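You operate a simulated robot arm through the tools that you are given. There is no shell and no other tool. Be economical: measure what you need, move in short steps, check, and stop when the job is done.

You run a simulated two-armed robot. Do the job below in one go: nothing can be reset, and whatever is moved stays where it is left.

## Task
Open the mains board, press TEST, switch MAIN back on and DOOR off, then shut and latch the door.
Fine: leave the other two switches on.

The check looks at the end state, three seconds after you hand in, the way a careful person would. Anything else that was tipped, shoved, dropped, spilled or broken makes it a failure.

## Robot
Two 7-joint arms with two-finger grippers on one trunk, hanging from a carriage that runs on a gantry, over the field with the corners [-2.279, 1.146], [-2.28, -0.134], [0.42, -0.137], [0.421, 1.143] (x, y) and turns from -374 to 313 degrees about z. Base frame: it is fixed where the carriage stands at the start and does not move with it; the origin is on the floor, on the carriage's upright axis, x ahead of it, y to its left, z up. Lengths are in m, angles in degrees, forces in N, time in s.
The left shoulder is at the start at [0.04, 0.158, 1.277], the right one opposite. With the tool pointing down near the work surface each hand reaches from about 0.1 to 0.56 m from the robot's upright axis, wherever it stands, measured 20 degrees to its own side. Places, roughly: air switch [0.4, -0.5, 1]; door bench switch [0.6, -0.5, 1]; main switch [0.6, -0.5, 1]; mains board door [0.5, -0.4, 1]; mains board latch [0.4, -0.4, 0.9]; wall bench switch [0.5, -0.5, 1]. Payload 1.96 kg a hand.
The TCP of each hand is the grasp point between the finger pads, 0.02 m short of the fingertips. In the tool frame z runs along the fingers and y along their closing line. Largest opening 0.072 m; the body of the gripper starts 0.038 m behind the TCP.
Orientation is told as [roll, pitch, yaw] about the base's x, y, z axes, in that order, counted from this pose: with the fingers straight down and closing along the base's y, the tool's x points along the base's -x, its y along +y and its z along -z.

## Interface
- The arms move only by the tool drive_tool. It takes "left_motion", "right_motion" or both (then of equal length, played together; a hand with none holds still); each is text: rows parted by semicolons, each of 7 numbers parted by spaces: the finger opening in cm, from 0 to 7.2, then the shift along the base's x, y, z in cm, then the turn, a rotation vector about the base's x, y, z in rad. In form: fingers dx dy dz ax ay az; .... A call has 1 to 12 rows; each row shifts and turns the commanded pose from where the row before left it. Each row takes 0.2 s and may step no farther than 0.05 m and 8.6 degrees from the row before; otherwise, or with a gripper value out of range, the whole call is refused. Where a pose cannot be reached the arm comes as near as it can. A force on the tool above 90 N (or 10 N above the force at the start of the call, whichever is more), or a blocked arm, ends the call early, and 0.2 s more pass. Each finger travels about 0.045 m/s and halts on what it meets, pressing with about 38 N; the grip force reading is that of the motor and also rises with nothing between the fingers. The clock runs only during rows and for 0.2 s after the last one: add rows that do not move to give the fingers time. The reply holds the time, the measured pose of the TCP, the force on the tool along the base axes, the opening and the grip force, in the units named above and with some noise, with the torque about the TCP (base axes, N m) and any sound that the robot's microphone picked up.
- Cameras (640 x 400 px; columns grow to the right, rows downward): "scene" is now at [0.2076, -0.043, 1.6285]; the picture's right is [-0.67, -0.75, 0.00], its down [-0.66, 0.59, -0.47] and it looks along [0.35, -0.31, -0.88] (base axes); focal length 296 px, centre (320, 200). "left" rides on the left gripper at [0.071, -0.019, -0.082] in its tool frame; the picture's right is [0.26, 0.97, 0.00], its down [-0.67, 0.18, -0.71] and it looks along [-0.69, 0.19, 0.70] (tool axes); focal length 280 px, centre (320, 200). "right" rides on the right gripper at [0.071, 0.019, -0.082] in its tool frame; the picture's right is [-0.26, 0.97, 0.00], its down [-0.67, -0.18, -0.72] and it looks along [-0.69, -0.19, 0.70] (tool axes); focal length 280 px, centre (320, 200).
- camera(camera): a new picture of that camera. It takes no simulated time.
- lift_body(by): slides the trunk up (or, below 0, down) by that many m; the arms and the scene camera ride with it, the base frame stays. It gives what a move gives, with no picture.
- base_move(legs): drives the robot by 1 to 6 legs, each [ahead, left, turn to the left] in m, m and degrees, along the robot's own axes; the way and the turn of a leg run together, so that a leg with both is an arc; at most 1.5 m and 180 degrees a leg. The arms and the cameras ride along, it lands a little off, and it stops where it bumps. It keeps to its track: a leg is cut to what the track allows. It gives what a move gives.
- pan_tilt(pan, tilt): turns the head with the scene camera to pan (to the left, within 86 degrees either way) and tilt (down, from -29 to 69), counted from straight ahead of the robot. It gives what a move gives.
- point_at(camera, pixels): for up to 12 pixels [column, row] of the newest picture of that camera ("zoom" is the newest enlarged one), the place [x, y, z] in the base frame of the surface seen there, good to about 0.003 m. It takes no simulated time.
- zoom(camera, box): a new picture of the part [left, top, right, bottom] of that camera's present view, enlarged. It takes no simulated time.
- job_done(): hands the job in; it is judged then, once.

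Go step by step. Measure first, check grasps and placings, and put right what went wrong. The budget is 80 turns and 58 pictures, counting those below and the enlarged ones. Unless the task says otherwise, let go and move clear before handing in, and close with one line.

The tools are called after "Call:" as a command line: name --argument value ..., lists and objects as JSON in quotes. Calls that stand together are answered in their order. drive_tool: Moves the arms, as the interface text tells. Its arguments: {"type":"object","properties":{"left_motion":{"type":"string"},"right_motion":{"type":"string"}},"required":[]} The other tools are called the same way: lift_body (by) slides the trunk up or down; base_move (legs) drives the base; pan_tilt (pan, tilt) turns the head that bears the scene camera; camera (camera) takes a picture; point_at (camera, pixels) gives the place of the surface under pixels of a picture; zoom (camera, box) takes an enlarged picture of a part of a camera's view; job_done () hands the job in.

At the start:

```text
t: 0.0
left_tcp_pos: [0.3063, -0.0543, 1.2277]
left_ee_rot: [0.1, 0.0, 0.1]
left_contact_force: [-0.9, 0.3, -0.7]
left_ft_torque: [-0.06, 0.0, 0.0]
left_width: 0.0718
left_grip_force: 0.1
right_tcp_pos: [0.2722, -0.3805, 1.256]
right_ee_rot: [0.0, 0.0, -0.1]
right_contact_force: [-0.3, 0.5, 0.1]
right_ft_torque: [0.0, -0.01, 0.02]
right_width: 0.072
right_grip_force: 0.1
trunk travel left (down, up): [-0.6, 0.24]
robot x, y, heading: [-0.0009, -0.0006, -0.1]
head pan, tilt: [-41.8, 61.9]
```

scene: 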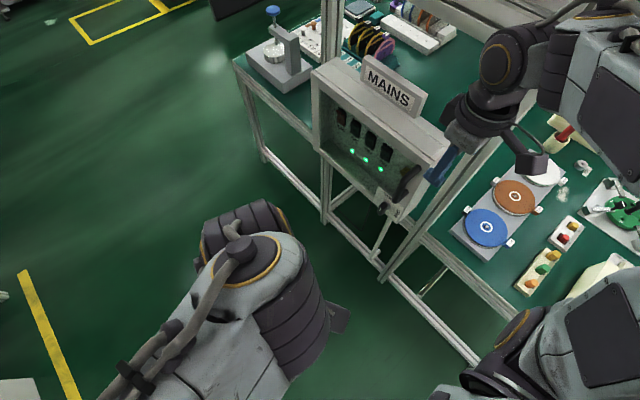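
right: 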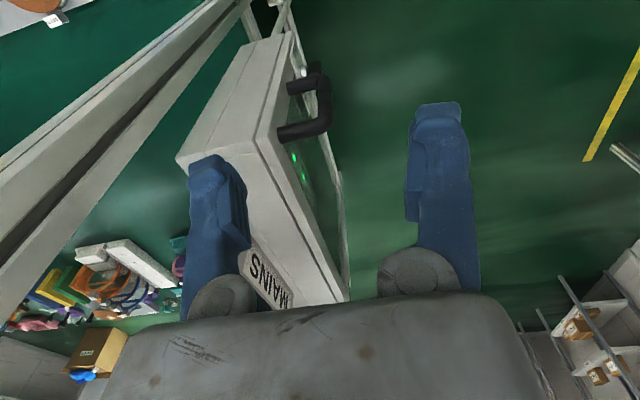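
left: 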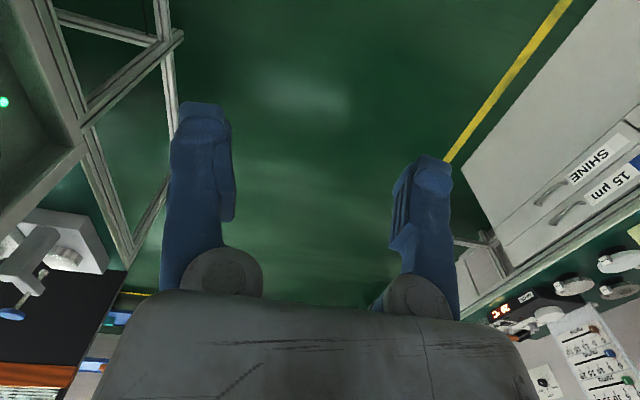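

The scene picture shows the MAINS board around (380,140), with a dark handle near (405,185) and a latch near (390,210). I'll zoom in on it.

Call:
zoom --camera "scene" --box '[300, 50, 460, 230]'

Call:
zoom --camera "right" --box '[160, 0, 400, 320]'

```text
2.22 times, centred on (380, 140) of scene
```

zoom: 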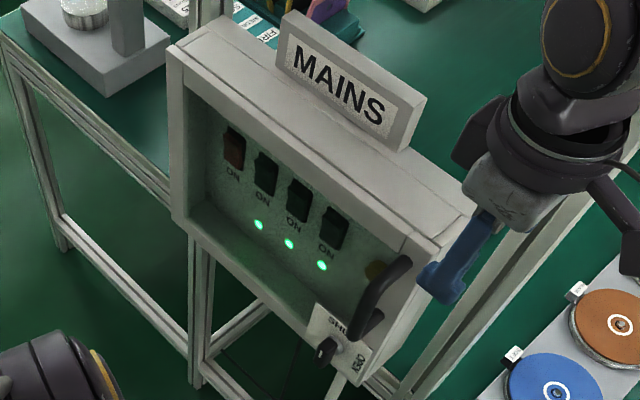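

```text
1.25 times, centred on (280, 160) of right
```

zoom: 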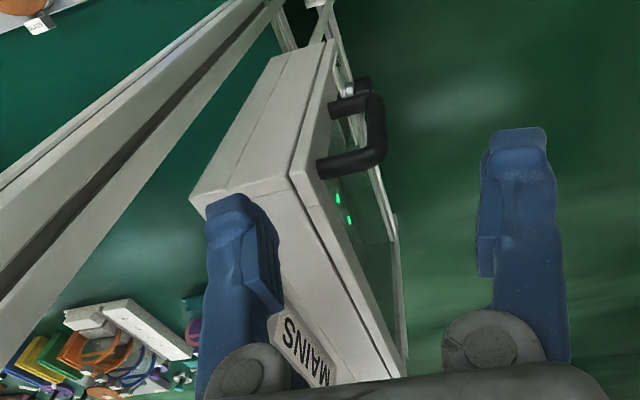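

The board has a clear door with a handle on its right side and a turn-knob latch marked SHUT/OPEN below it. I'll measure these points.

Call:
zoom --camera "scene" --box '[330, 90, 450, 230]'

Call:
point_at --camera "scene" --pixels '[[313, 72], [437, 158], [314, 148], [393, 216], [342, 118], [357, 128], [370, 137], [385, 153], [381, 208], [400, 200], [405, 183], [410, 168]]'

```text
2.86 times, centred on (390, 160) of scene
```

zoom: 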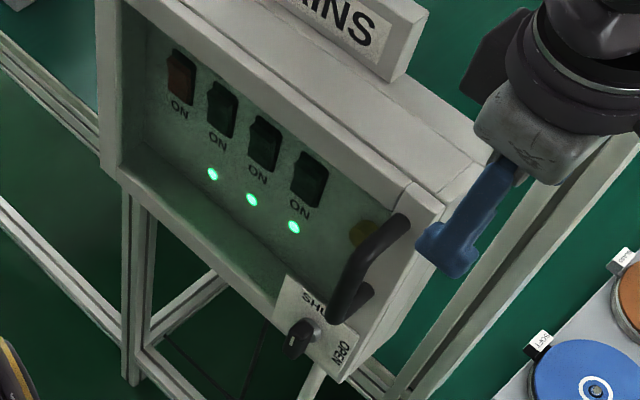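

```text
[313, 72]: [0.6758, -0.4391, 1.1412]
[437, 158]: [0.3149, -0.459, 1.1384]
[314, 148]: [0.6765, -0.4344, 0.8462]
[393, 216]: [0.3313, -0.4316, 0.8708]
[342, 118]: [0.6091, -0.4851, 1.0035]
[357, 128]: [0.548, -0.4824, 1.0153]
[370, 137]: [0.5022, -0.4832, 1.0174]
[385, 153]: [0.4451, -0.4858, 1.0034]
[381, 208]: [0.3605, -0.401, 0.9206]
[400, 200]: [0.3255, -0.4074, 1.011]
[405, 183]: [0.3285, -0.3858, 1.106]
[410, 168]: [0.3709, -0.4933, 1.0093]
```

The board's front face is at y≈-0.435 and it faces +y. It spans x 0.315–0.68 and z 0.85–1.14, with the hinge on the +x side. I'd like to stand in front facing -y, so I'll check the surroundings first.

Call:
pan_tilt --pan 40 --tilt 40

Call:
camera --camera "scene"

Call:
pan_tilt --pan -20 --tilt 30

Call:
camera --camera "scene"

```text
t: 1.6
left_tcp_pos: [0.307, -0.0542, 1.2269]
left_ee_rot: [0.1, 0.0, 0.0]
left_contact_force: [0.1, 0.6, -0.7]
left_ft_torque: [0.02, 0.02, -0.02]
left_width: 0.0721
left_grip_force: 0.0
right_tcp_pos: [0.2729, -0.3787, 1.2568]
right_ee_rot: [0.1, -0.1, 0.0]
right_contact_force: [0.4, -0.1, 0.2]
right_ft_torque: [0.03, 0.0, 0.01]
right_width: 0.072
right_grip_force: 0.0
trunk travel left (down, up): [-0.6, 0.24]
robot x, y, heading: [0.0005, 0.0004, -0.1]
head pan, tilt: [40.0, 40.0]
```

```text
51 pictures are left
```

scene: 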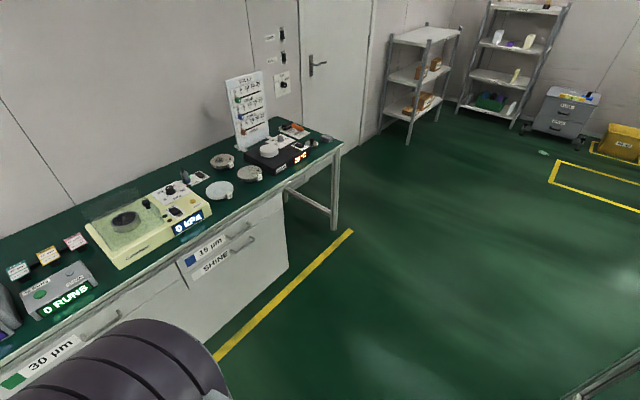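

```text
t: 2.9
left_tcp_pos: [0.3063, -0.0532, 1.2269]
left_ee_rot: [0.1, 0.0, 0.0]
left_contact_force: [0.0, -0.2, 0.5]
left_ft_torque: [0.0, 0.04, -0.02]
left_width: 0.0721
left_grip_force: 0.0
right_tcp_pos: [0.2729, -0.3791, 1.2556]
right_ee_rot: [0.0, 0.1, 0.0]
right_contact_force: [0.6, -0.3, -0.3]
right_ft_torque: [0.01, 0.01, -0.03]
right_width: 0.0719
right_grip_force: 0.0
trunk travel left (down, up): [-0.6, 0.24]
robot x, y, heading: [-0.0008, -0.0029, 0.0]
head pan, tilt: [-20.0, 30.0]
```

```text
50 pictures are left
```

scene: 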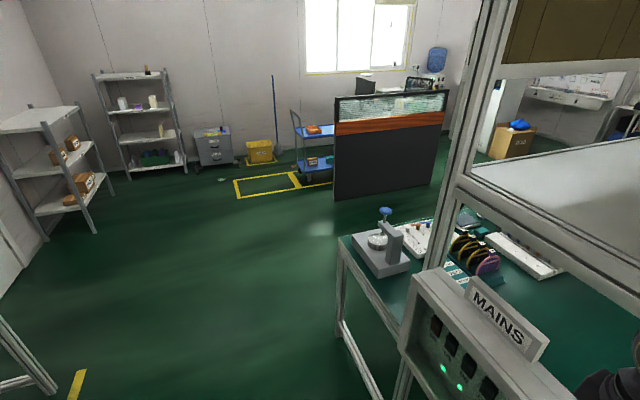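

There is open floor on the +x side, and the other bench is far off at +y. I'll back away in +y, turn to face the board, then slide across in front of it.

Call:
base_move --legs '[[0, 0.38, 0], [0, 0, -90], [0, 0.4, 0]]'

Call:
pan_tilt --pan 0 --tilt 40

Call:
camera --camera "scene"

```text
t: 11.2
left_tcp_pos: [0.3449, 0.0727, 1.2262]
left_ee_rot: [0.1, 0.0, -89.8]
left_contact_force: [-0.1, 0.5, 0.4]
left_ft_torque: [-0.01, 0.02, -0.02]
left_width: 0.072
left_grip_force: 0.0
right_tcp_pos: [0.0205, 0.1056, 1.2567]
right_ee_rot: [0.0, 0.1, -89.9]
right_contact_force: [-0.5, 0.4, -0.2]
right_ft_torque: [0.01, 0.01, 0.0]
right_width: 0.0719
right_grip_force: 0.2
trunk travel left (down, up): [-0.6, 0.24]
robot x, y, heading: [0.3978, 0.381, -89.7]
head pan, tilt: [-20.0, 30.0]
```

```text
t: 12.0
left_tcp_pos: [0.3468, 0.0728, 1.2269]
left_ee_rot: [0.1, -0.1, -89.8]
left_contact_force: [0.1, -0.2, -0.9]
left_ft_torque: [0.0, -0.01, 0.02]
left_width: 0.072
left_grip_force: 0.0
right_tcp_pos: [0.0217, 0.1052, 1.2559]
right_ee_rot: [0.1, 0.0, -89.8]
right_contact_force: [0.1, -0.8, -0.1]
right_ft_torque: [0.02, -0.01, 0.0]
right_width: 0.0721
right_grip_force: 0.1
trunk travel left (down, up): [-0.6, 0.24]
robot x, y, heading: [0.3996, 0.378, -89.8]
head pan, tilt: [0.0, 40.0]
```

```text
49 pictures are left
```

scene: 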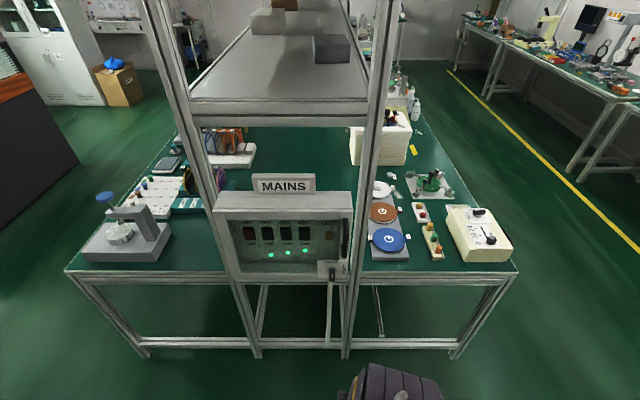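

The view is now frontal. I'll lower the trunk so the shoulders are nearer board height, then zoom in on the board.

Call:
lift_body --by -0.22

Call:
pan_tilt --pan 0 --tilt 28

Call:
camera --camera "scene"

```text
t: 14.3
left_tcp_pos: [0.3452, 0.0728, 1.0065]
left_ee_rot: [0.1, 0.0, -89.8]
left_contact_force: [-0.3, -0.1, 0.4]
left_ft_torque: [0.03, -0.03, 0.02]
left_width: 0.072
left_grip_force: 0.0
right_tcp_pos: [0.0206, 0.1055, 1.0369]
right_ee_rot: [0.1, 0.0, -89.8]
right_contact_force: [0.1, 0.8, 0.4]
right_ft_torque: [0.02, -0.01, 0.04]
right_width: 0.0721
right_grip_force: 0.0
trunk travel left (down, up): [-0.38, 0.46]
robot x, y, heading: [0.4014, 0.3808, -89.6]
head pan, tilt: [0.0, 40.0]
```

```text
t: 15.1
left_tcp_pos: [0.3466, 0.0723, 1.0085]
left_ee_rot: [0.2, 0.0, -89.8]
left_contact_force: [0.4, 0.6, 0.0]
left_ft_torque: [0.01, 0.01, 0.02]
left_width: 0.0722
left_grip_force: 0.1
right_tcp_pos: [0.0203, 0.1066, 1.0358]
right_ee_rot: [0.0, 0.1, -89.9]
right_contact_force: [-0.7, 0.8, 0.0]
right_ft_torque: [0.0, 0.0, -0.01]
right_width: 0.072
right_grip_force: 0.0
trunk travel left (down, up): [-0.38, 0.46]
robot x, y, heading: [0.3977, 0.3804, -89.9]
head pan, tilt: [0.0, 28.0]
```

```text
48 pictures are left
```

scene: 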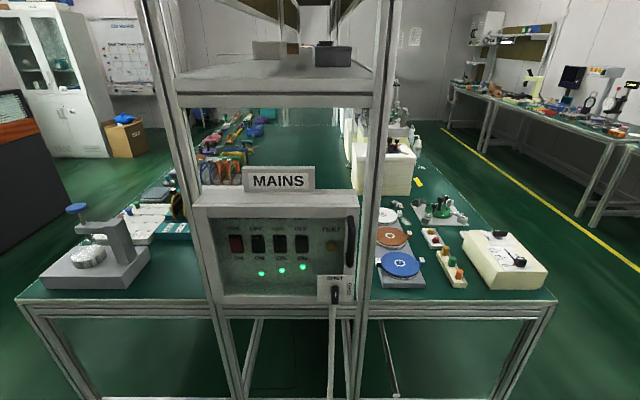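

Call:
zoom --camera "scene" --box '[190, 160, 380, 320]'

Call:
zoom --camera "scene" --box '[300, 210, 380, 310]'

Call:
point_at --camera "scene" --pixels '[[349, 220], [350, 240], [350, 264], [335, 288], [335, 298], [327, 280], [347, 290], [237, 241], [257, 241], [280, 242], [301, 242], [331, 245]]'

```text
2.50 times, centred on (285, 240) of scene
```

zoom: 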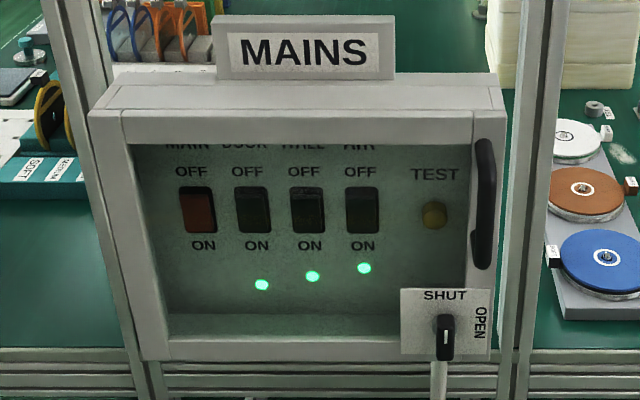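

```text
4.00 times, centred on (340, 260) of scene
```

zoom: 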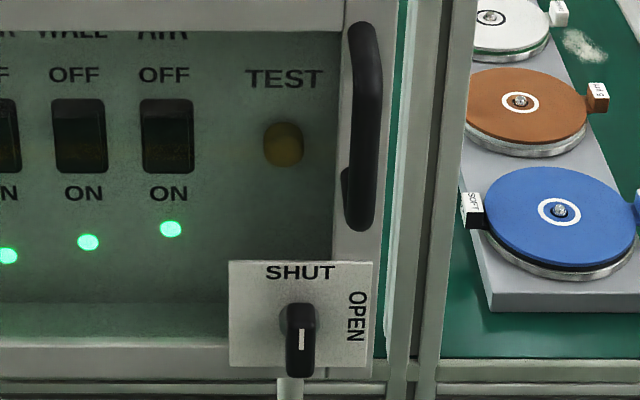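

```text
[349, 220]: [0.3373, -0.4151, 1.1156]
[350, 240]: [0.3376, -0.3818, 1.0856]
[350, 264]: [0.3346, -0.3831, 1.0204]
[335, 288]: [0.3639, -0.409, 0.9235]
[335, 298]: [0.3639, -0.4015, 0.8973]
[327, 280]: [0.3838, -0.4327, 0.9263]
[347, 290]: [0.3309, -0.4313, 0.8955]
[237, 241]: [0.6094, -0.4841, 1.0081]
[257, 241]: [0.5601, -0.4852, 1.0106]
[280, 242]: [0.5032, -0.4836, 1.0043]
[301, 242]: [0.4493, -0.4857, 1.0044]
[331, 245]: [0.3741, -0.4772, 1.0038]
```

The knob is vertical on SHUT (pivot about x=0.363, z≈0.917) with OPEN to its right, so it should turn clockwise seen from the front. MAIN is the red switch at x=0.61. I'll pitch the right hand to point at the board (-y) and move the left hand out of the way.

Call:
drive_tool --left_motion "7.2 2.5 1.2 1 0 0 0; 7.2 2.5 1.2 1 0 0 0; 7.2 2.5 1.2 1 0 0 0; 7.2 2.5 1.2 1 0 0 0; 7.2 2.5 1.2 1 0 0 0; 7.2 2.5 1.2 1 0 0 0; 7.2 2.5 1.2 1 0 0 0; 7.2 2.5 1.2 1 0 0 0; 7.2 2.5 1.2 1 0 0 0; 7.2 2.5 1.2 1 0 0 0; 7.2 2.5 1.2 1 0 0 0" --right_motion "7.2 1.5 0 -0.5 -0.1428 0 0; 7.2 1.5 0 -0.5 -0.1428 0 0; 7.2 1.5 0 -0.5 -0.1428 0 0; 7.2 1.5 0 -0.5 -0.1428 0 0; 7.2 1.5 0 -0.5 -0.1428 0 0; 7.2 1.5 0 -0.5 -0.1428 0 0; 7.2 1.5 0 -0.5 -0.1428 0 0; 7.2 1.5 0 -0.5 -0.1428 0 0; 7.2 1.5 0 -0.5 -0.1428 0 0; 7.2 1.5 0 -0.5 -0.1428 0 0; 7.2 1.5 0 -0.5 -0.1428 0 0"

Call:
camera --camera "scene"

```text
t: 17.4
left_tcp_pos: [0.587, 0.2066, 1.0799]
left_ee_rot: [0.0, 0.0, -89.9]
left_contact_force: [0.1, 0.2, -0.3]
left_ft_torque: [-0.01, 0.02, -0.02]
left_width: 0.0719
left_grip_force: 0.0
left hand out of reach, approached as far as the arm can: row 10, 11
right_tcp_pos: [0.081, -0.0255, 1.0367]
right_ee_rot: [-111.5, -89.8, 21.4]
right_contact_force: [0.6, 0.1, 0.0]
right_ft_torque: [-0.02, 0.01, 0.01]
right_width: 0.0719
right_grip_force: 0.0
right hand out of reach, approached as far as the arm can: row 3, 4, 5, 6, 7, 8, 9, 10, 11
trunk travel left (down, up): [-0.38, 0.46]
robot x, y, heading: [0.3985, 0.3829, -89.8]
head pan, tilt: [0.0, 28.0]
```

```text
45 pictures are left
```

scene: 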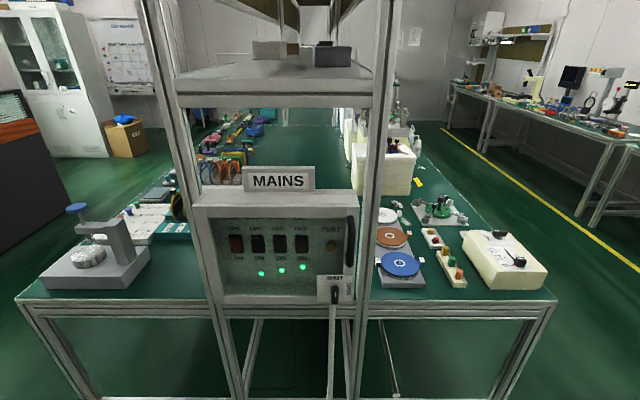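

The right hand now points at -y, with TCP (0.081,-0.026,1.037). The commanded pose may differ from that, so I'll test with one still row.

Call:
drive_tool --right_motion "7.2 0 -2 0 0 0 0"

```text
t: 17.9
left_tcp_pos: [0.5886, 0.2046, 1.0802]
left_ee_rot: [0.0, 0.0, -89.8]
left_contact_force: [-0.4, -0.2, -0.3]
left_ft_torque: [0.03, 0.01, 0.0]
left_width: 0.0718
left_grip_force: 0.1
right_tcp_pos: [0.0811, -0.0464, 1.0377]
right_ee_rot: [-106.4, -89.8, 16.3]
right_contact_force: [0.7, -0.5, 0.8]
right_ft_torque: [-0.01, 0.01, 0.03]
right_width: 0.0718
right_grip_force: 0.0
trunk travel left (down, up): [-0.38, 0.46]
robot x, y, heading: [0.4003, 0.382, -89.8]
head pan, tilt: [0.0, 28.0]
```

Commands start from the achieved pose. I'll move to a standoff in front of the knob.

Call:
drive_tool --right_motion "7.2 2.82 -2 -1.2 0 0 0; 7.2 2.82 -2 -1.2 0 0 0; 7.2 2.82 -2 -1.2 0 0 0; 7.2 2.82 -2 -1.2 0 0 0; 7.2 2.82 -2 -1.2 0 0 0; 5 2.82 -2 -1.2 0 0 0; 5 2.82 -2 -1.2 0 0 0; 5 2.82 -2 -1.2 0 0 0; 5 2.82 -2 -1.2 0 0 0; 5 2.82 -2 -1.2 0 0 0; 5 0 0 0 0 0 0"

Call:
camera --camera "right"

Call:
camera --camera "scene"

```text
t: 20.2
left_tcp_pos: [0.5878, 0.2055, 1.0805]
left_ee_rot: [0.0, 0.1, -89.7]
left_contact_force: [0.2, 0.2, 0.1]
left_ft_torque: [0.01, -0.02, 0.06]
left_width: 0.0719
left_grip_force: 0.1
right_tcp_pos: [0.3634, -0.2465, 0.9171]
right_ee_rot: [-70.3, -89.8, -19.7]
right_contact_force: [0.2, 0.4, -0.2]
right_ft_torque: [0.0, 0.0, 0.0]
right_width: 0.0501
right_grip_force: 0.1
trunk travel left (down, up): [-0.38, 0.46]
robot x, y, heading: [0.4036, 0.3797, -89.8]
head pan, tilt: [0.0, 28.0]
```

```text
44 pictures are left
```

right: 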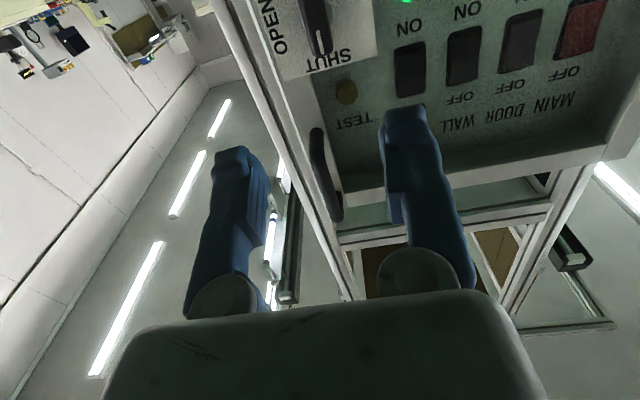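

```text
43 pictures are left
```

scene: 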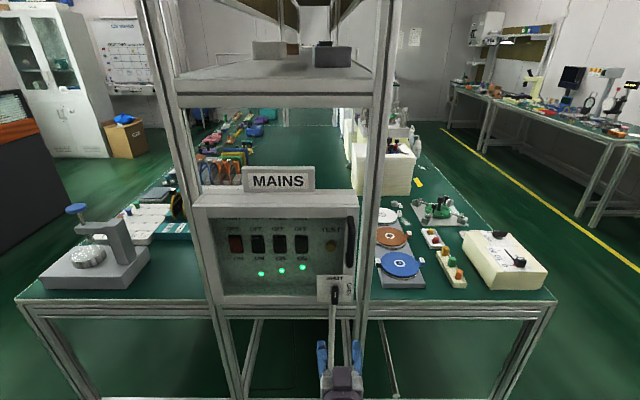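

The hand camera (image upside down) shows the knob at about (318,25). I'll zoom in and measure it.

Call:
zoom --camera "right" --box '[260, 0, 400, 110]'

Call:
point_at --camera "right" --pixels '[[317, 4], [318, 25], [320, 48], [310, 45], [328, 40], [346, 92], [410, 68], [464, 55], [518, 42], [576, 30]]'

```text
3.64 times, centred on (330, 55) of right
```

zoom: 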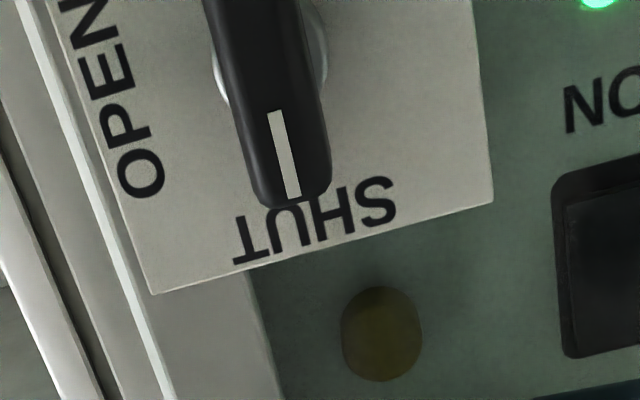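

```text
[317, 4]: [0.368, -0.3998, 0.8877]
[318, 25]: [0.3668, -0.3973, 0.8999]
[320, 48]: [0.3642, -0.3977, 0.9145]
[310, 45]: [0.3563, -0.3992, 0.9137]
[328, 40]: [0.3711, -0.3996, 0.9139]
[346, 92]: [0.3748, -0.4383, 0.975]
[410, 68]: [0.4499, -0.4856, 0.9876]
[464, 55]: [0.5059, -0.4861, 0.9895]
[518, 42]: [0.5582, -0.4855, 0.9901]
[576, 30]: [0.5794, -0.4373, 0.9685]
```

The knob's white mark points to SHUT. Its pivot is about (0.366, ·, 0.900) and its front is at y≈-0.398. I'll approach and close on it.

Call:
drive_tool --right_motion "5 0.3 -4 -1.7 0 0 0; 5 0 -4 0 0 0 0; 5 0 -3.5 0 0 0 0; 5 0 -2.2 0 0 0 0; 5 0 -2 0 0 0 0; 5 0 0 0 0 0 0; 3 0 0 0 0 0 0; 1 0 0 0 0 0 0; 0.5 0 0 0 0 0 0; 0.5 0 0 0 0 0 0"

Call:
camera --camera "right"

```text
t: 22.4
left_tcp_pos: [0.5888, 0.2058, 1.0816]
left_ee_rot: [0.0, -0.1, -89.8]
left_contact_force: [0.2, -0.7, 0.8]
left_ft_torque: [0.02, -0.06, 0.01]
left_width: 0.0718
left_grip_force: 0.1
right_tcp_pos: [0.3606, -0.312, 0.9011]
right_ee_rot: [-83.6, -89.7, -6.4]
right_contact_force: [-0.2, -0.7, -0.2]
right_ft_torque: [0.0, 0.03, 0.0]
right_width: 0.0052
right_grip_force: 0.0
right hand out of reach, approached as far as the arm can: row 2, 3, 4, 5
trunk travel left (down, up): [-0.38, 0.46]
robot x, y, heading: [0.4016, 0.381, -89.7]
head pan, tilt: [0.0, 28.0]
```

```text
41 pictures are left
```

right: 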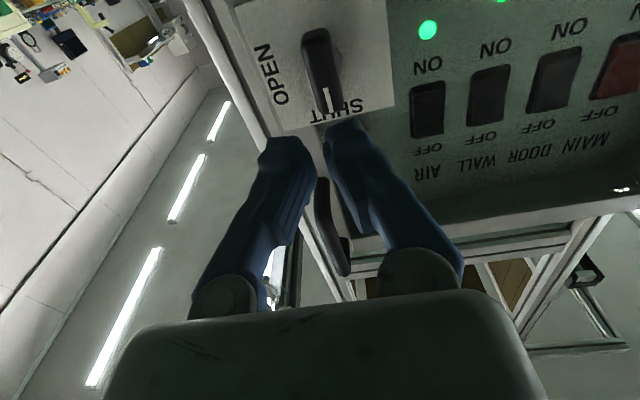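

The hand ran out of reach at y=-0.312. I'll open the fingers and retract, raise the left hand above the door's sweep, and then bring the base closer.

Call:
drive_tool --left_motion "7.2 0 0 4 0 0 0; 7.2 0 0 4 0 0 0; 7.2 0 0 4 0 0 0; 7.2 0 0 4 0 0 0; 7.2 0 0 4 0 0 0" --right_motion "5 0.5 4 0 0 0 0; 5 0 4 0 0 0 0; 5 0 4 0 0 0 0; 5 0 4 0 0 0 0; 5 0 4 0 0 0 0"

Call:
base_move --legs '[[0.16, 0, 0]]'

```text
t: 23.6
left_tcp_pos: [0.509, 0.2171, 1.1335]
left_ee_rot: [0.0, -0.1, -89.7]
left_contact_force: [0.4, -0.4, -1.0]
left_ft_torque: [0.0, 0.01, 0.0]
left_width: 0.0718
left_grip_force: 0.1
left hand out of reach, approached as far as the arm can: row 1, 2, 3, 4, 5
right_tcp_pos: [0.3668, -0.1107, 0.9022]
right_ee_rot: [-94.3, -89.7, 4.4]
right_contact_force: [0.0, -0.7, -0.4]
right_ft_torque: [0.0, -0.04, 0.0]
right_width: 0.0499
right_grip_force: 0.1
trunk travel left (down, up): [-0.38, 0.46]
robot x, y, heading: [0.4007, 0.3782, -89.6]
head pan, tilt: [0.0, 28.0]
```

```text
t: 25.1
left_tcp_pos: [0.5104, 0.0565, 1.1326]
left_ee_rot: [0.0, 0.1, -89.9]
left_contact_force: [-0.5, -0.6, 0.3]
left_ft_torque: [0.0, -0.01, 0.02]
left_width: 0.0717
left_grip_force: 0.0
right_tcp_pos: [0.367, -0.2716, 0.9021]
right_ee_rot: [-94.0, -89.8, 3.9]
right_contact_force: [0.2, -1.4, 0.5]
right_ft_torque: [-0.03, 0.01, 0.04]
right_width: 0.0503
right_grip_force: 0.0
trunk travel left (down, up): [-0.38, 0.46]
robot x, y, heading: [0.3986, 0.2202, -89.8]
head pan, tilt: [0.0, 28.0]
```

The base is at y=0.22. I'll approach the knob again and grip it.

Call:
drive_tool --right_motion "5 -0.1 -4 -0.2 0 0 0; 5 0 -4 0 0 0 0; 5 0 -3.3 0 0 0 0; 5 0 -2 0 0 0 0; 5 0 0 0 0 0 0; 3 0 0 0 0 0 0; 1 0 0 0 0 0 0; 0.5 0 0 0 0 0 0; 0.5 0 0 0 0 0 0; 0.5 0 0 0 0 0 0"

Call:
camera --camera "right"

```text
t: 27.3
left_tcp_pos: [0.5088, 0.0586, 1.1313]
left_ee_rot: [-0.2, 0.0, -89.9]
left_contact_force: [0.0, 0.0, -1.1]
left_ft_torque: [0.0, -0.03, 0.0]
left_width: 0.0718
left_grip_force: 0.1
right_tcp_pos: [0.3642, -0.4023, 0.9001]
right_ee_rot: [-85.0, -89.8, -5.0]
right_contact_force: [-6.4, -0.2, 0.6]
right_ft_torque: [-0.03, 0.0, -0.09]
right_width: 0.0167
right_grip_force: 39.3
trunk travel left (down, up): [-0.38, 0.46]
robot x, y, heading: [0.4008, 0.2199, -89.8]
head pan, tilt: [0.0, 28.0]
```

```text
40 pictures are left
```

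right: 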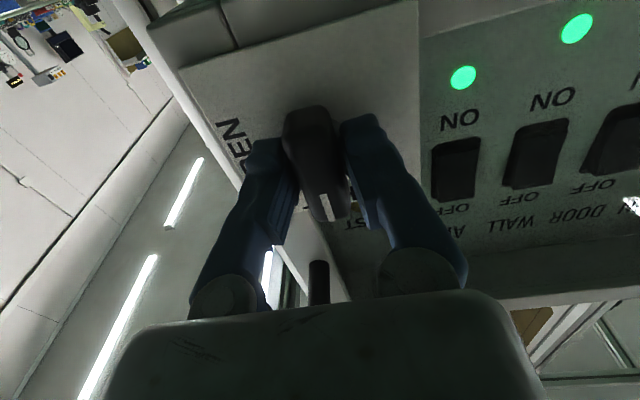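

The fingers hold the knob at width 0.0167. I'll turn it clockwise about the -y axis.

Call:
drive_tool --right_motion "0.5 0 0 0 0 -0.1428 0; 0.5 0 0 0 0 -0.1428 0; 0.5 0 0 0 0 -0.1428 0; 0.5 0 0 0 0 -0.1428 0; 0.5 0 0 0 0 -0.1428 0; 0.5 0 0 0 0 -0.1428 0; 0.5 0 0 0 0 -0.1428 0; 0.5 0 0 0 0 -0.1428 0; 0.5 0 0 0 0 -0.1428 0; 0.5 0 0 0 0 -0.1428 0; 0.5 0 0 0 0 -0.1428 0; 0.5 0 0 0 0 0 0"

Call:
camera --camera "right"

Call:
zoom --camera "scene" --box '[240, 240, 440, 400]'

```text
t: 29.9
left_tcp_pos: [0.5087, 0.0582, 1.1324]
left_ee_rot: [-0.1, -0.1, -89.9]
left_contact_force: [-0.4, 0.3, 0.1]
left_ft_torque: [-0.02, -0.04, -0.03]
left_width: 0.0718
left_grip_force: 0.0
right_tcp_pos: [0.364, -0.4034, 0.9009]
right_ee_rot: [89.9, -0.1, 180.0]
right_contact_force: [-6.8, 7.7, 15.8]
right_ft_torque: [-0.2, 0.0, -0.07]
right_width: 0.0171
right_grip_force: 39.5
trunk travel left (down, up): [-0.38, 0.46]
robot x, y, heading: [0.4003, 0.2201, -89.8]
head pan, tilt: [0.0, 28.0]
```

```text
39 pictures are left
```

right: 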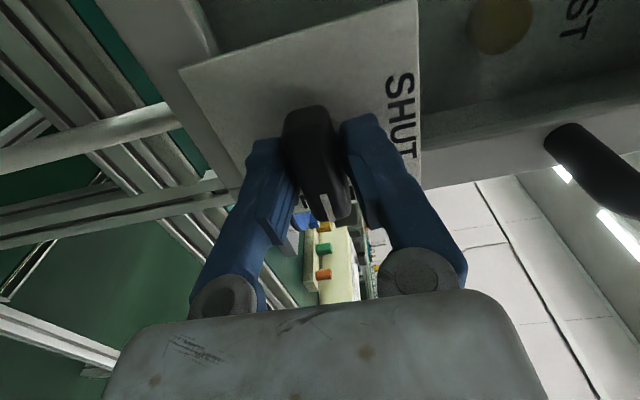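

```text
2.50 times, centred on (340, 320) of scene
```

zoom: 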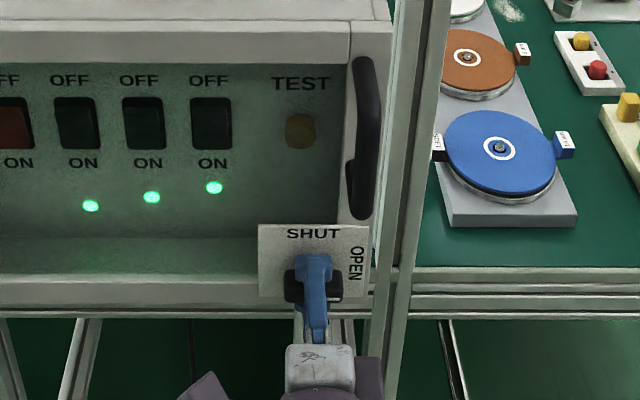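

The knob is now horizontal with its mark toward OPEN. I'll release it, back off, turn the hand back upright and rise to the handle's height.

Call:
drive_tool --right_motion "5 0 0 0 0 0 0; 5 0 0 0 0 0 0; 5 0 0 0 0 0 0; 5 0 4 0 0 0 0; 5 0 4 0 0 0 0; 5 0 4 0 0 0.1428 0; 5 -0.4 0 2 0 0.1428 0; 5 -0.4 0 2 0 0.1428 0; 5 -0.4 0 2 0 0.1428 0; 5 -0.4 0 2 0 0.1428 0; 5 -0.4 0 2 0 0.1428 0; 5 -0.4 0 2 0 0.1428 0"

Call:
drive_tool --right_motion "5 -0.4 0 2 0 0.1428 0; 5 0 0 2 0 0.1428 0; 5 0 0 0 0 0.1428 0; 5 0 0 0 0 0.1428 0"

Call:
camera --camera "right"

Call:
zoom --camera "scene" --box '[240, 200, 440, 360]'

```text
t: 32.5
left_tcp_pos: [0.5088, 0.0586, 1.1327]
left_ee_rot: [0.0, 0.0, -90.0]
left_contact_force: [-0.8, 0.4, -0.3]
left_ft_torque: [-0.01, 0.01, 0.02]
left_width: 0.0719
left_grip_force: 0.0
right_tcp_pos: [0.3411, -0.2843, 1.0188]
right_ee_rot: [89.9, -57.6, -179.9]
right_contact_force: [0.3, 0.0, 0.5]
right_ft_torque: [0.01, 0.03, 0.03]
right_width: 0.0499
right_grip_force: 0.1
trunk travel left (down, up): [-0.38, 0.46]
robot x, y, heading: [0.3972, 0.2231, -90.0]
head pan, tilt: [0.0, 28.0]
```

```text
t: 33.5
left_tcp_pos: [0.5096, 0.0578, 1.1327]
left_ee_rot: [-0.1, 0.0, -89.9]
left_contact_force: [-0.8, -0.1, -0.1]
left_ft_torque: [0.0, 0.0, 0.03]
left_width: 0.0721
left_grip_force: 0.1
right_tcp_pos: [0.3365, -0.2846, 1.0584]
right_ee_rot: [-86.0, -89.7, -4.0]
right_contact_force: [-1.0, 0.3, 0.3]
right_ft_torque: [-0.05, 0.04, -0.03]
right_width: 0.05
right_grip_force: 0.1
trunk travel left (down, up): [-0.38, 0.46]
robot x, y, heading: [0.3992, 0.2224, -90.1]
head pan, tilt: [0.0, 28.0]
```

```text
37 pictures are left
```

right: 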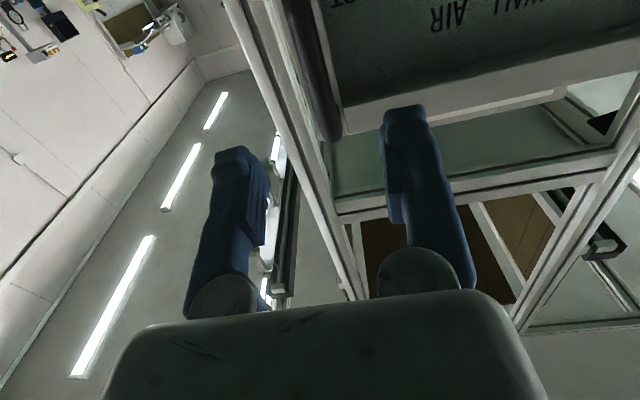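

```text
2.50 times, centred on (340, 280) of scene
```

zoom: 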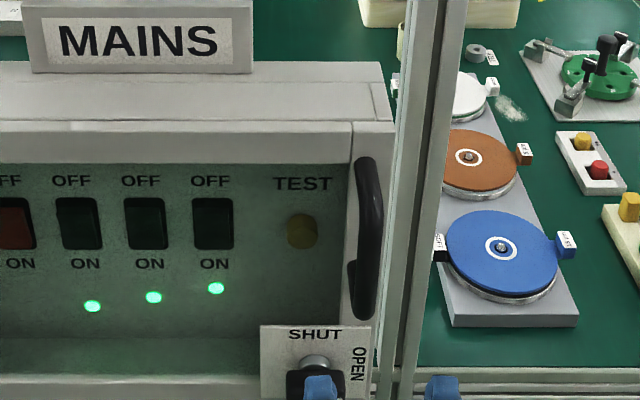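

The handle bar is at x≈0.337, directly ahead of the hand. I'll advance 11 cm and grip it.

Call:
drive_tool --right_motion "5 0 -4 0 0 0 0; 5 0 -4 0 0 0 0; 5 0 -2.6 0 0 0 0; 5 0 0 0 0 0 0; 3 0 0 0 0 0 0; 1 0 0 0 0 0 0; 0.5 0 0 0 0 0 0; 0.5 0 0 0 0 0 0; 0.5 0 0 0 0 0 0"

Call:
zoom --camera "scene" --box '[240, 200, 440, 360]'

```text
t: 35.5
left_tcp_pos: [0.5081, 0.0587, 1.1328]
left_ee_rot: [-0.2, -0.1, -89.9]
left_contact_force: [0.4, -0.7, 0.4]
left_ft_torque: [0.01, 0.06, -0.02]
left_width: 0.072
left_grip_force: 0.1
right_tcp_pos: [0.3355, -0.3896, 1.0582]
right_ee_rot: [-88.5, -89.7, -1.8]
right_contact_force: [-13.7, 1.1, 0.6]
right_ft_torque: [-0.1, -0.11, -0.12]
right_width: 0.0078
right_grip_force: 36.1
trunk travel left (down, up): [-0.38, 0.46]
robot x, y, heading: [0.4018, 0.2225, -89.9]
head pan, tilt: [0.0, 28.0]
```

```text
2.50 times, centred on (340, 280) of scene
```

zoom: 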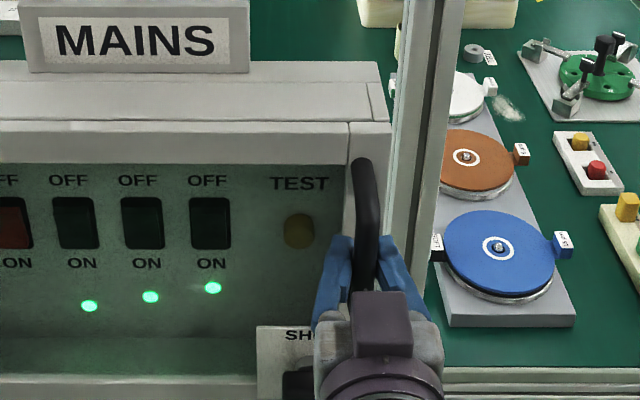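

The handle is gripped. I'll pull along the door's arc about the hinge (0.68,-0.435), starting with 15°.

Call:
drive_tool --right_motion "0.3 0.52 2.99 0 0 0 -0.0873; 0.3 0.78 2.93 0 0 0 -0.0873; 0.3 1.04 2.86 0 0 0 -0.0873"

Call:
camera --camera "scene"

```text
t: 36.3
left_tcp_pos: [0.5083, 0.0583, 1.1321]
left_ee_rot: [-0.1, 0.1, -89.9]
left_contact_force: [-0.1, 0.0, -0.7]
left_ft_torque: [0.02, -0.01, 0.02]
left_width: 0.072
left_grip_force: 0.1
right_tcp_pos: [0.3592, -0.3009, 1.0604]
right_ee_rot: [-93.4, -89.8, -11.7]
right_contact_force: [-16.3, 7.0, 2.1]
right_ft_torque: [-0.82, -0.1, -0.03]
right_width: 0.0076
right_grip_force: 36.4
trunk travel left (down, up): [-0.38, 0.46]
robot x, y, heading: [0.4018, 0.2233, -90.0]
head pan, tilt: [0.0, 28.0]
```

```text
34 pictures are left
```

scene: 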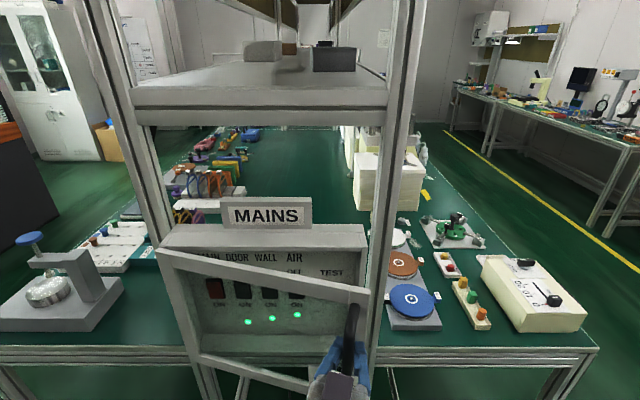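

The door is about 15° open. I'll continue along the arc to about 35°.

Call:
drive_tool --right_motion "0.3 1.2 2.75 0 0 0 -0.0873; 0.3 1.45 2.63 0 0 0 -0.0873; 0.3 1.7 2.49 0 0 0 -0.0873; 0.3 1.9 2.33 0 0 0 -0.0873"

Call:
camera --camera "scene"

```text
t: 37.3
left_tcp_pos: [0.5228, 0.054, 1.135]
left_ee_rot: [0.4, -0.2, -89.2]
left_contact_force: [-1.5, 0.4, 0.2]
left_ft_torque: [0.02, -0.03, 0.01]
left_width: 0.072
left_grip_force: 0.1
right_tcp_pos: [0.3453, -0.2961, 1.0737]
right_ee_rot: [-62.0, -89.0, -57.5]
right_contact_force: [65.7, -26.6, -4.0]
right_ft_torque: [0.81, -0.57, 0.05]
right_width: 0.0392
right_grip_force: 27.0
right hand out of reach, approached as far as the arm can: row 2, 3, 4
trunk travel left (down, up): [-0.38, 0.46]
robot x, y, heading: [0.4062, 0.224, -89.3]
head pan, tilt: [0.0, 28.0]
stopped in row 4 (right hand): the force on the tool passed its limit at 137 N (the readings are from after the stop); the commanded pose is now the measured one
```

```text
33 pictures are left
```

scene: 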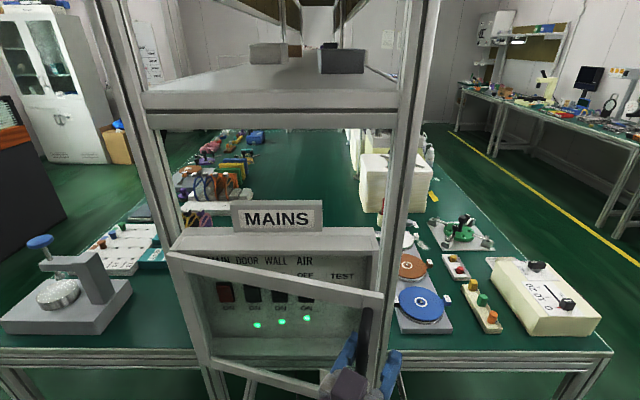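

The right arm ran out of its reach and seems to have brushed the left arm. I'll look closely before releasing.

Call:
zoom --camera "scene" --box '[280, 260, 440, 400]'

Call:
camera --camera "right"

Call:
camera --camera "left"

```text
2.86 times, centred on (360, 330) of scene
```

zoom: 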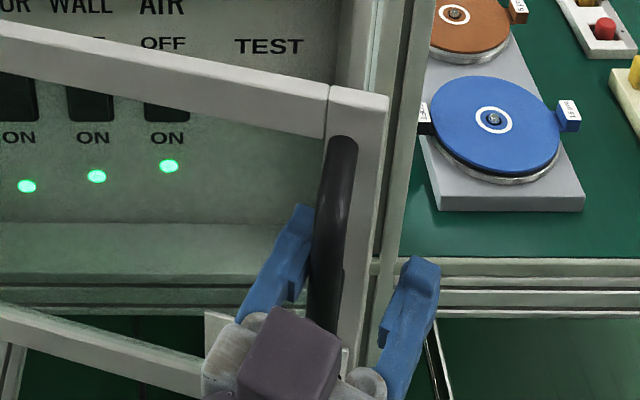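

```text
31 pictures are left
```

right: 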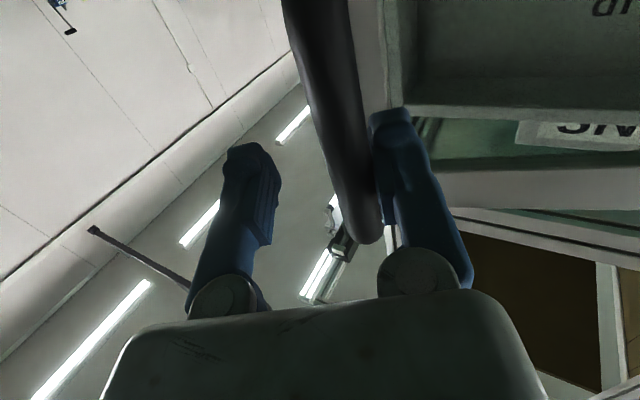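

```text
30 pictures are left
```

left: 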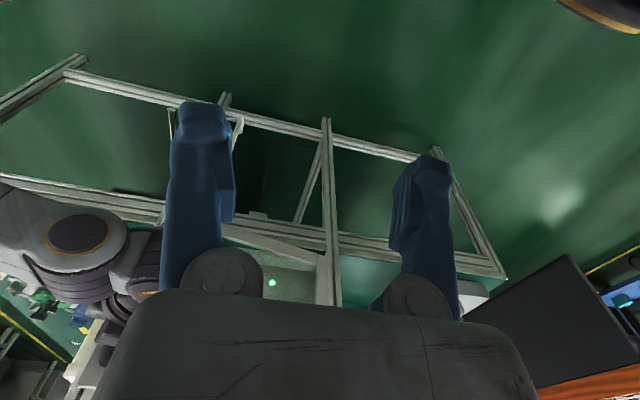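

The door is about 20° open and the handle bar is still between the fingers. I'll close on it again and move the left hand farther to +x. Then I'll pull with the base rather than the arm.

Call:
drive_tool --left_motion "7.2 3 0 0 0 0 0; 7.2 3 0 0 0 0 0; 7.2 3 0 0 0 0 0; 7.2 3 0 0 0 0 0; 7.2 3 0 0 0 0 0; 7.2 3 0 0 0 0 0" --right_motion "3 0 0 0 0 0 0; 2 0 0 0 0 0 0; 1 0 0 0 0 0 0; 0.3 0 0 0 0 0 0; 0.3 0 0 0 0 0 0; 0.3 0 0 0 0 0 0"

Call:
zoom --camera "scene" --box '[280, 260, 440, 400]'

```text
t: 38.7
left_tcp_pos: [0.6182, 0.0603, 1.0664]
left_ee_rot: [0.4, -0.1, -89.6]
left_contact_force: [0.6, 0.6, -0.6]
left_ft_torque: [-0.02, 0.01, -0.05]
left_width: 0.0721
left_grip_force: 0.1
left hand out of reach, approached as far as the arm can: row 1, 2, 3, 4, 5, 6
right_tcp_pos: [0.3452, -0.2958, 1.0722]
right_ee_rot: [-58.7, -89.1, -61.1]
right_contact_force: [69.7, -28.1, -2.7]
right_ft_torque: [-0.21, -0.06, 0.07]
right_width: 0.0401
right_grip_force: 27.8
trunk travel left (down, up): [-0.38, 0.46]
robot x, y, heading: [0.407, 0.2217, -89.5]
head pan, tilt: [0.0, 28.0]
```

```text
2.86 times, centred on (360, 330) of scene
```

zoom: 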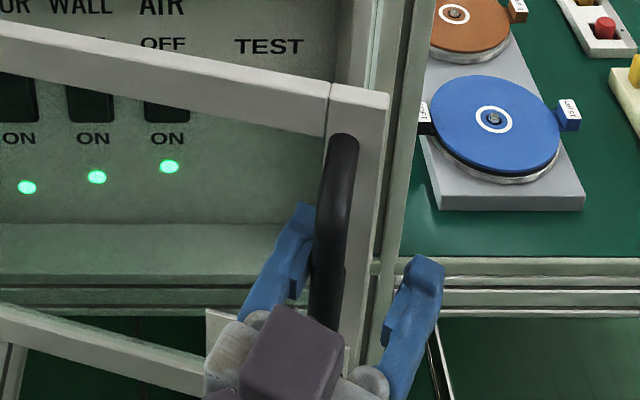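

The right finger is clamped on the door's edge rather than the bar. I'll open and back out along the finger axis.

Call:
drive_tool --right_motion "5 0 0 0 0 0 0; 5 0 0 0 0 0 0; 5 1 1.8 0 0 0 0; 5 1 1.8 0 0 0 0; 5 1 1.8 0 0 0 0; 5 1 1.8 0 0 0 0"

Call:
camera --camera "scene"

```text
t: 40.1
left_tcp_pos: [0.6142, 0.0619, 1.0664]
left_ee_rot: [0.2, -0.1, -89.6]
left_contact_force: [0.0, -0.1, 0.0]
left_ft_torque: [-0.01, -0.02, 0.0]
left_width: 0.0722
left_grip_force: 0.0
right_tcp_pos: [0.3364, -0.2887, 1.0726]
right_ee_rot: [-70.1, -89.0, -50.4]
right_contact_force: [37.7, -16.8, 3.4]
right_ft_torque: [-0.09, -0.22, 0.02]
right_width: 0.071
right_grip_force: 16.1
right hand out of reach, approached as far as the arm can: row 3, 4, 5, 6
trunk travel left (down, up): [-0.38, 0.46]
robot x, y, heading: [0.4004, 0.221, -89.8]
head pan, tilt: [0.0, 28.0]
```

```text
28 pictures are left
```

scene: 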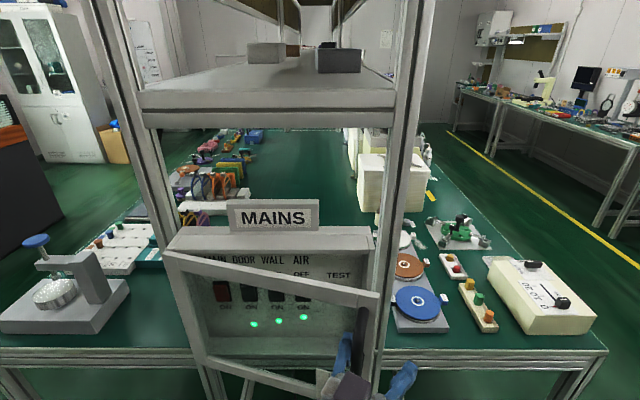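

The arm itself can't back up any further, so I'll back the base out along the finger axis.

Call:
base_move --legs '[[-0.1, 0.055, 0]]'

Call:
camera --camera "scene"

```text
t: 41.1
left_tcp_pos: [0.632, 0.1275, 1.0652]
left_ee_rot: [0.0, 0.0, -89.2]
left_contact_force: [-0.1, 1.1, -0.2]
left_ft_torque: [0.02, 0.01, -0.01]
left_width: 0.0718
left_grip_force: 0.0
right_tcp_pos: [0.3675, -0.2239, 1.071]
right_ee_rot: [-76.8, -88.7, -41.4]
right_contact_force: [28.3, -18.6, -3.6]
right_ft_torque: [0.25, -0.27, 0.16]
right_width: 0.0712
right_grip_force: 15.9
trunk travel left (down, up): [-0.38, 0.46]
robot x, y, heading: [0.4154, 0.2867, -89.0]
head pan, tilt: [0.0, 28.0]
stopped in leg 1: the force on the tool passed its limit at 115 N (the readings are from after the stop); the commanded pose is now the measured one
```

```text
27 pictures are left
```

scene: 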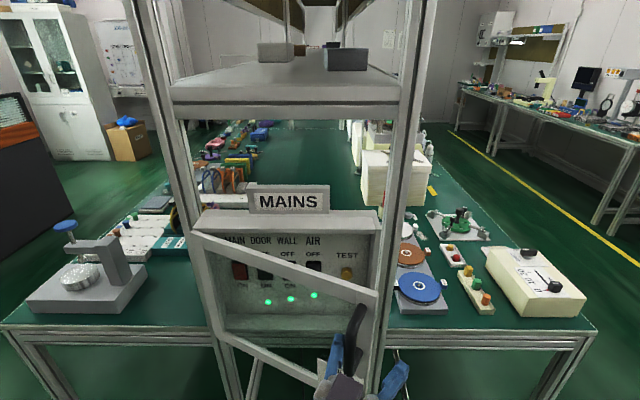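

The pull opened the door further, so a finger is hooked on the handle. I'll look closely.

Call:
zoom --camera "scene" --box '[290, 280, 430, 400]'

Call:
camera --camera "right"

```text
3.33 times, centred on (360, 340) of scene
```

zoom: 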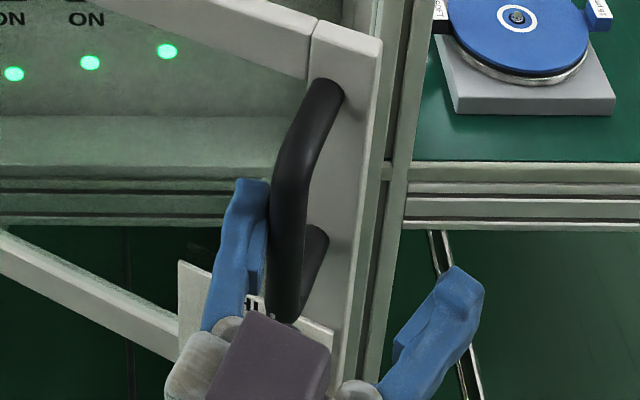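

```text
25 pictures are left
```

right: 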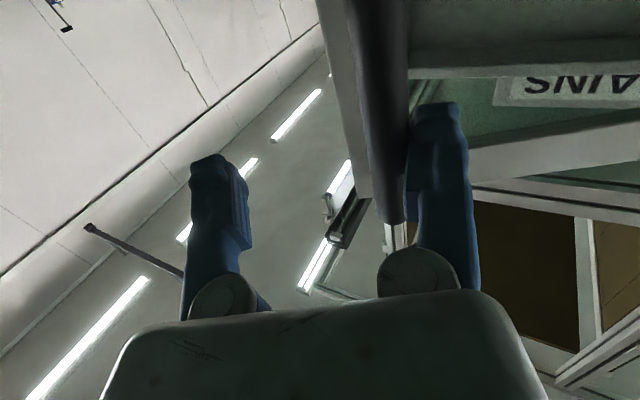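

The bar rests against the inner side of the left finger, about 3.5 cm off the hand's centre. I'll open fully, back out a little and re-centre on the bar.

Call:
drive_tool --right_motion "7.2 0.3 -0.2 0 0 0 0; 7.2 1 1.7 0 0 0 0; 7.2 1 1.7 0 0 0 0; 7.2 1 1.7 0 0 0 0; 7.2 0.5 0.9 0 0 0 0"

Call:
zoom --camera "scene" --box '[290, 280, 430, 400]'

```text
t: 42.4
left_tcp_pos: [0.6305, 0.1288, 1.0652]
left_ee_rot: [0.2, 0.0, -89.3]
left_contact_force: [0.1, 0.4, -0.5]
left_ft_torque: [0.01, 0.01, 0.03]
left_width: 0.0721
left_grip_force: 0.1
right_tcp_pos: [0.3712, -0.2169, 1.0707]
right_ee_rot: [-76.6, -88.7, -42.0]
right_contact_force: [19.8, -14.4, -2.3]
right_ft_torque: [-0.07, -0.1, 0.13]
right_width: 0.0725
right_grip_force: 0.4
right hand out of reach, approached as far as the arm can: row 2, 3, 4, 5
trunk travel left (down, up): [-0.38, 0.46]
robot x, y, heading: [0.4195, 0.2852, -89.3]
head pan, tilt: [0.0, 28.0]
```

```text
3.33 times, centred on (360, 340) of scene
```

zoom: 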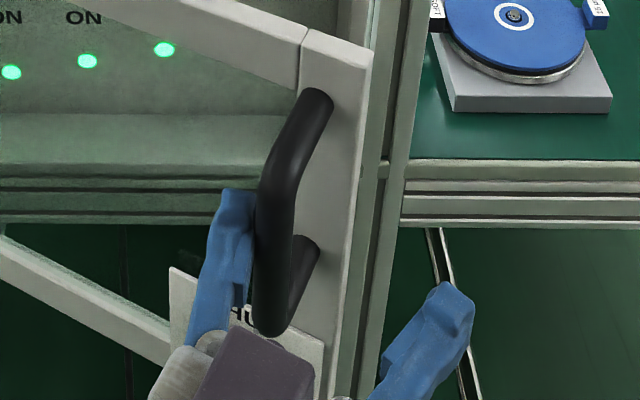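

The arm is at its limit with the hand yawed this way. I'll yaw it back to point straight at -y, then withdraw by backing the base.

Call:
drive_tool --right_motion "7.2 0.4 -0.2 0 0 0 0.1; 7.2 0 0 0 0 0 0.13; 7.2 0 0.3 0 0 0 0.13; 7.2 0 0.3 0 0 0 0.13"

Call:
camera --camera "scene"

```text
t: 43.4
left_tcp_pos: [0.6269, 0.1291, 1.065]
left_ee_rot: [-0.1, 0.1, -89.3]
left_contact_force: [0.1, 0.2, -0.1]
left_ft_torque: [-0.02, -0.02, 0.0]
left_width: 0.0721
left_grip_force: 0.0
right_tcp_pos: [0.371, -0.211, 1.07]
right_ee_rot: [-77.7, -88.5, -12.9]
right_contact_force: [-0.4, 0.4, 0.7]
right_ft_torque: [-0.02, 0.02, 0.01]
right_width: 0.0717
right_grip_force: 0.1
trunk travel left (down, up): [-0.38, 0.46]
robot x, y, heading: [0.4168, 0.2846, -89.5]
head pan, tilt: [0.0, 28.0]
```

```text
23 pictures are left
```

scene: 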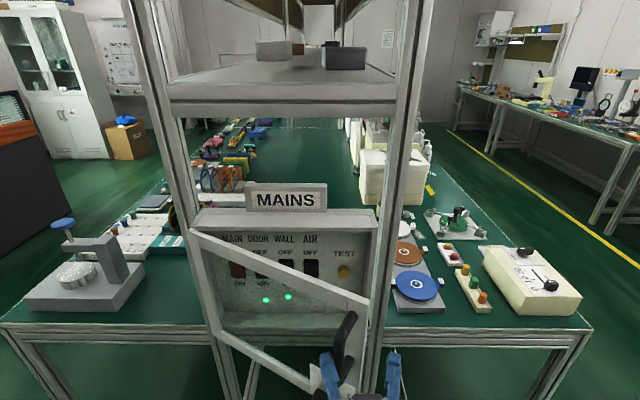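

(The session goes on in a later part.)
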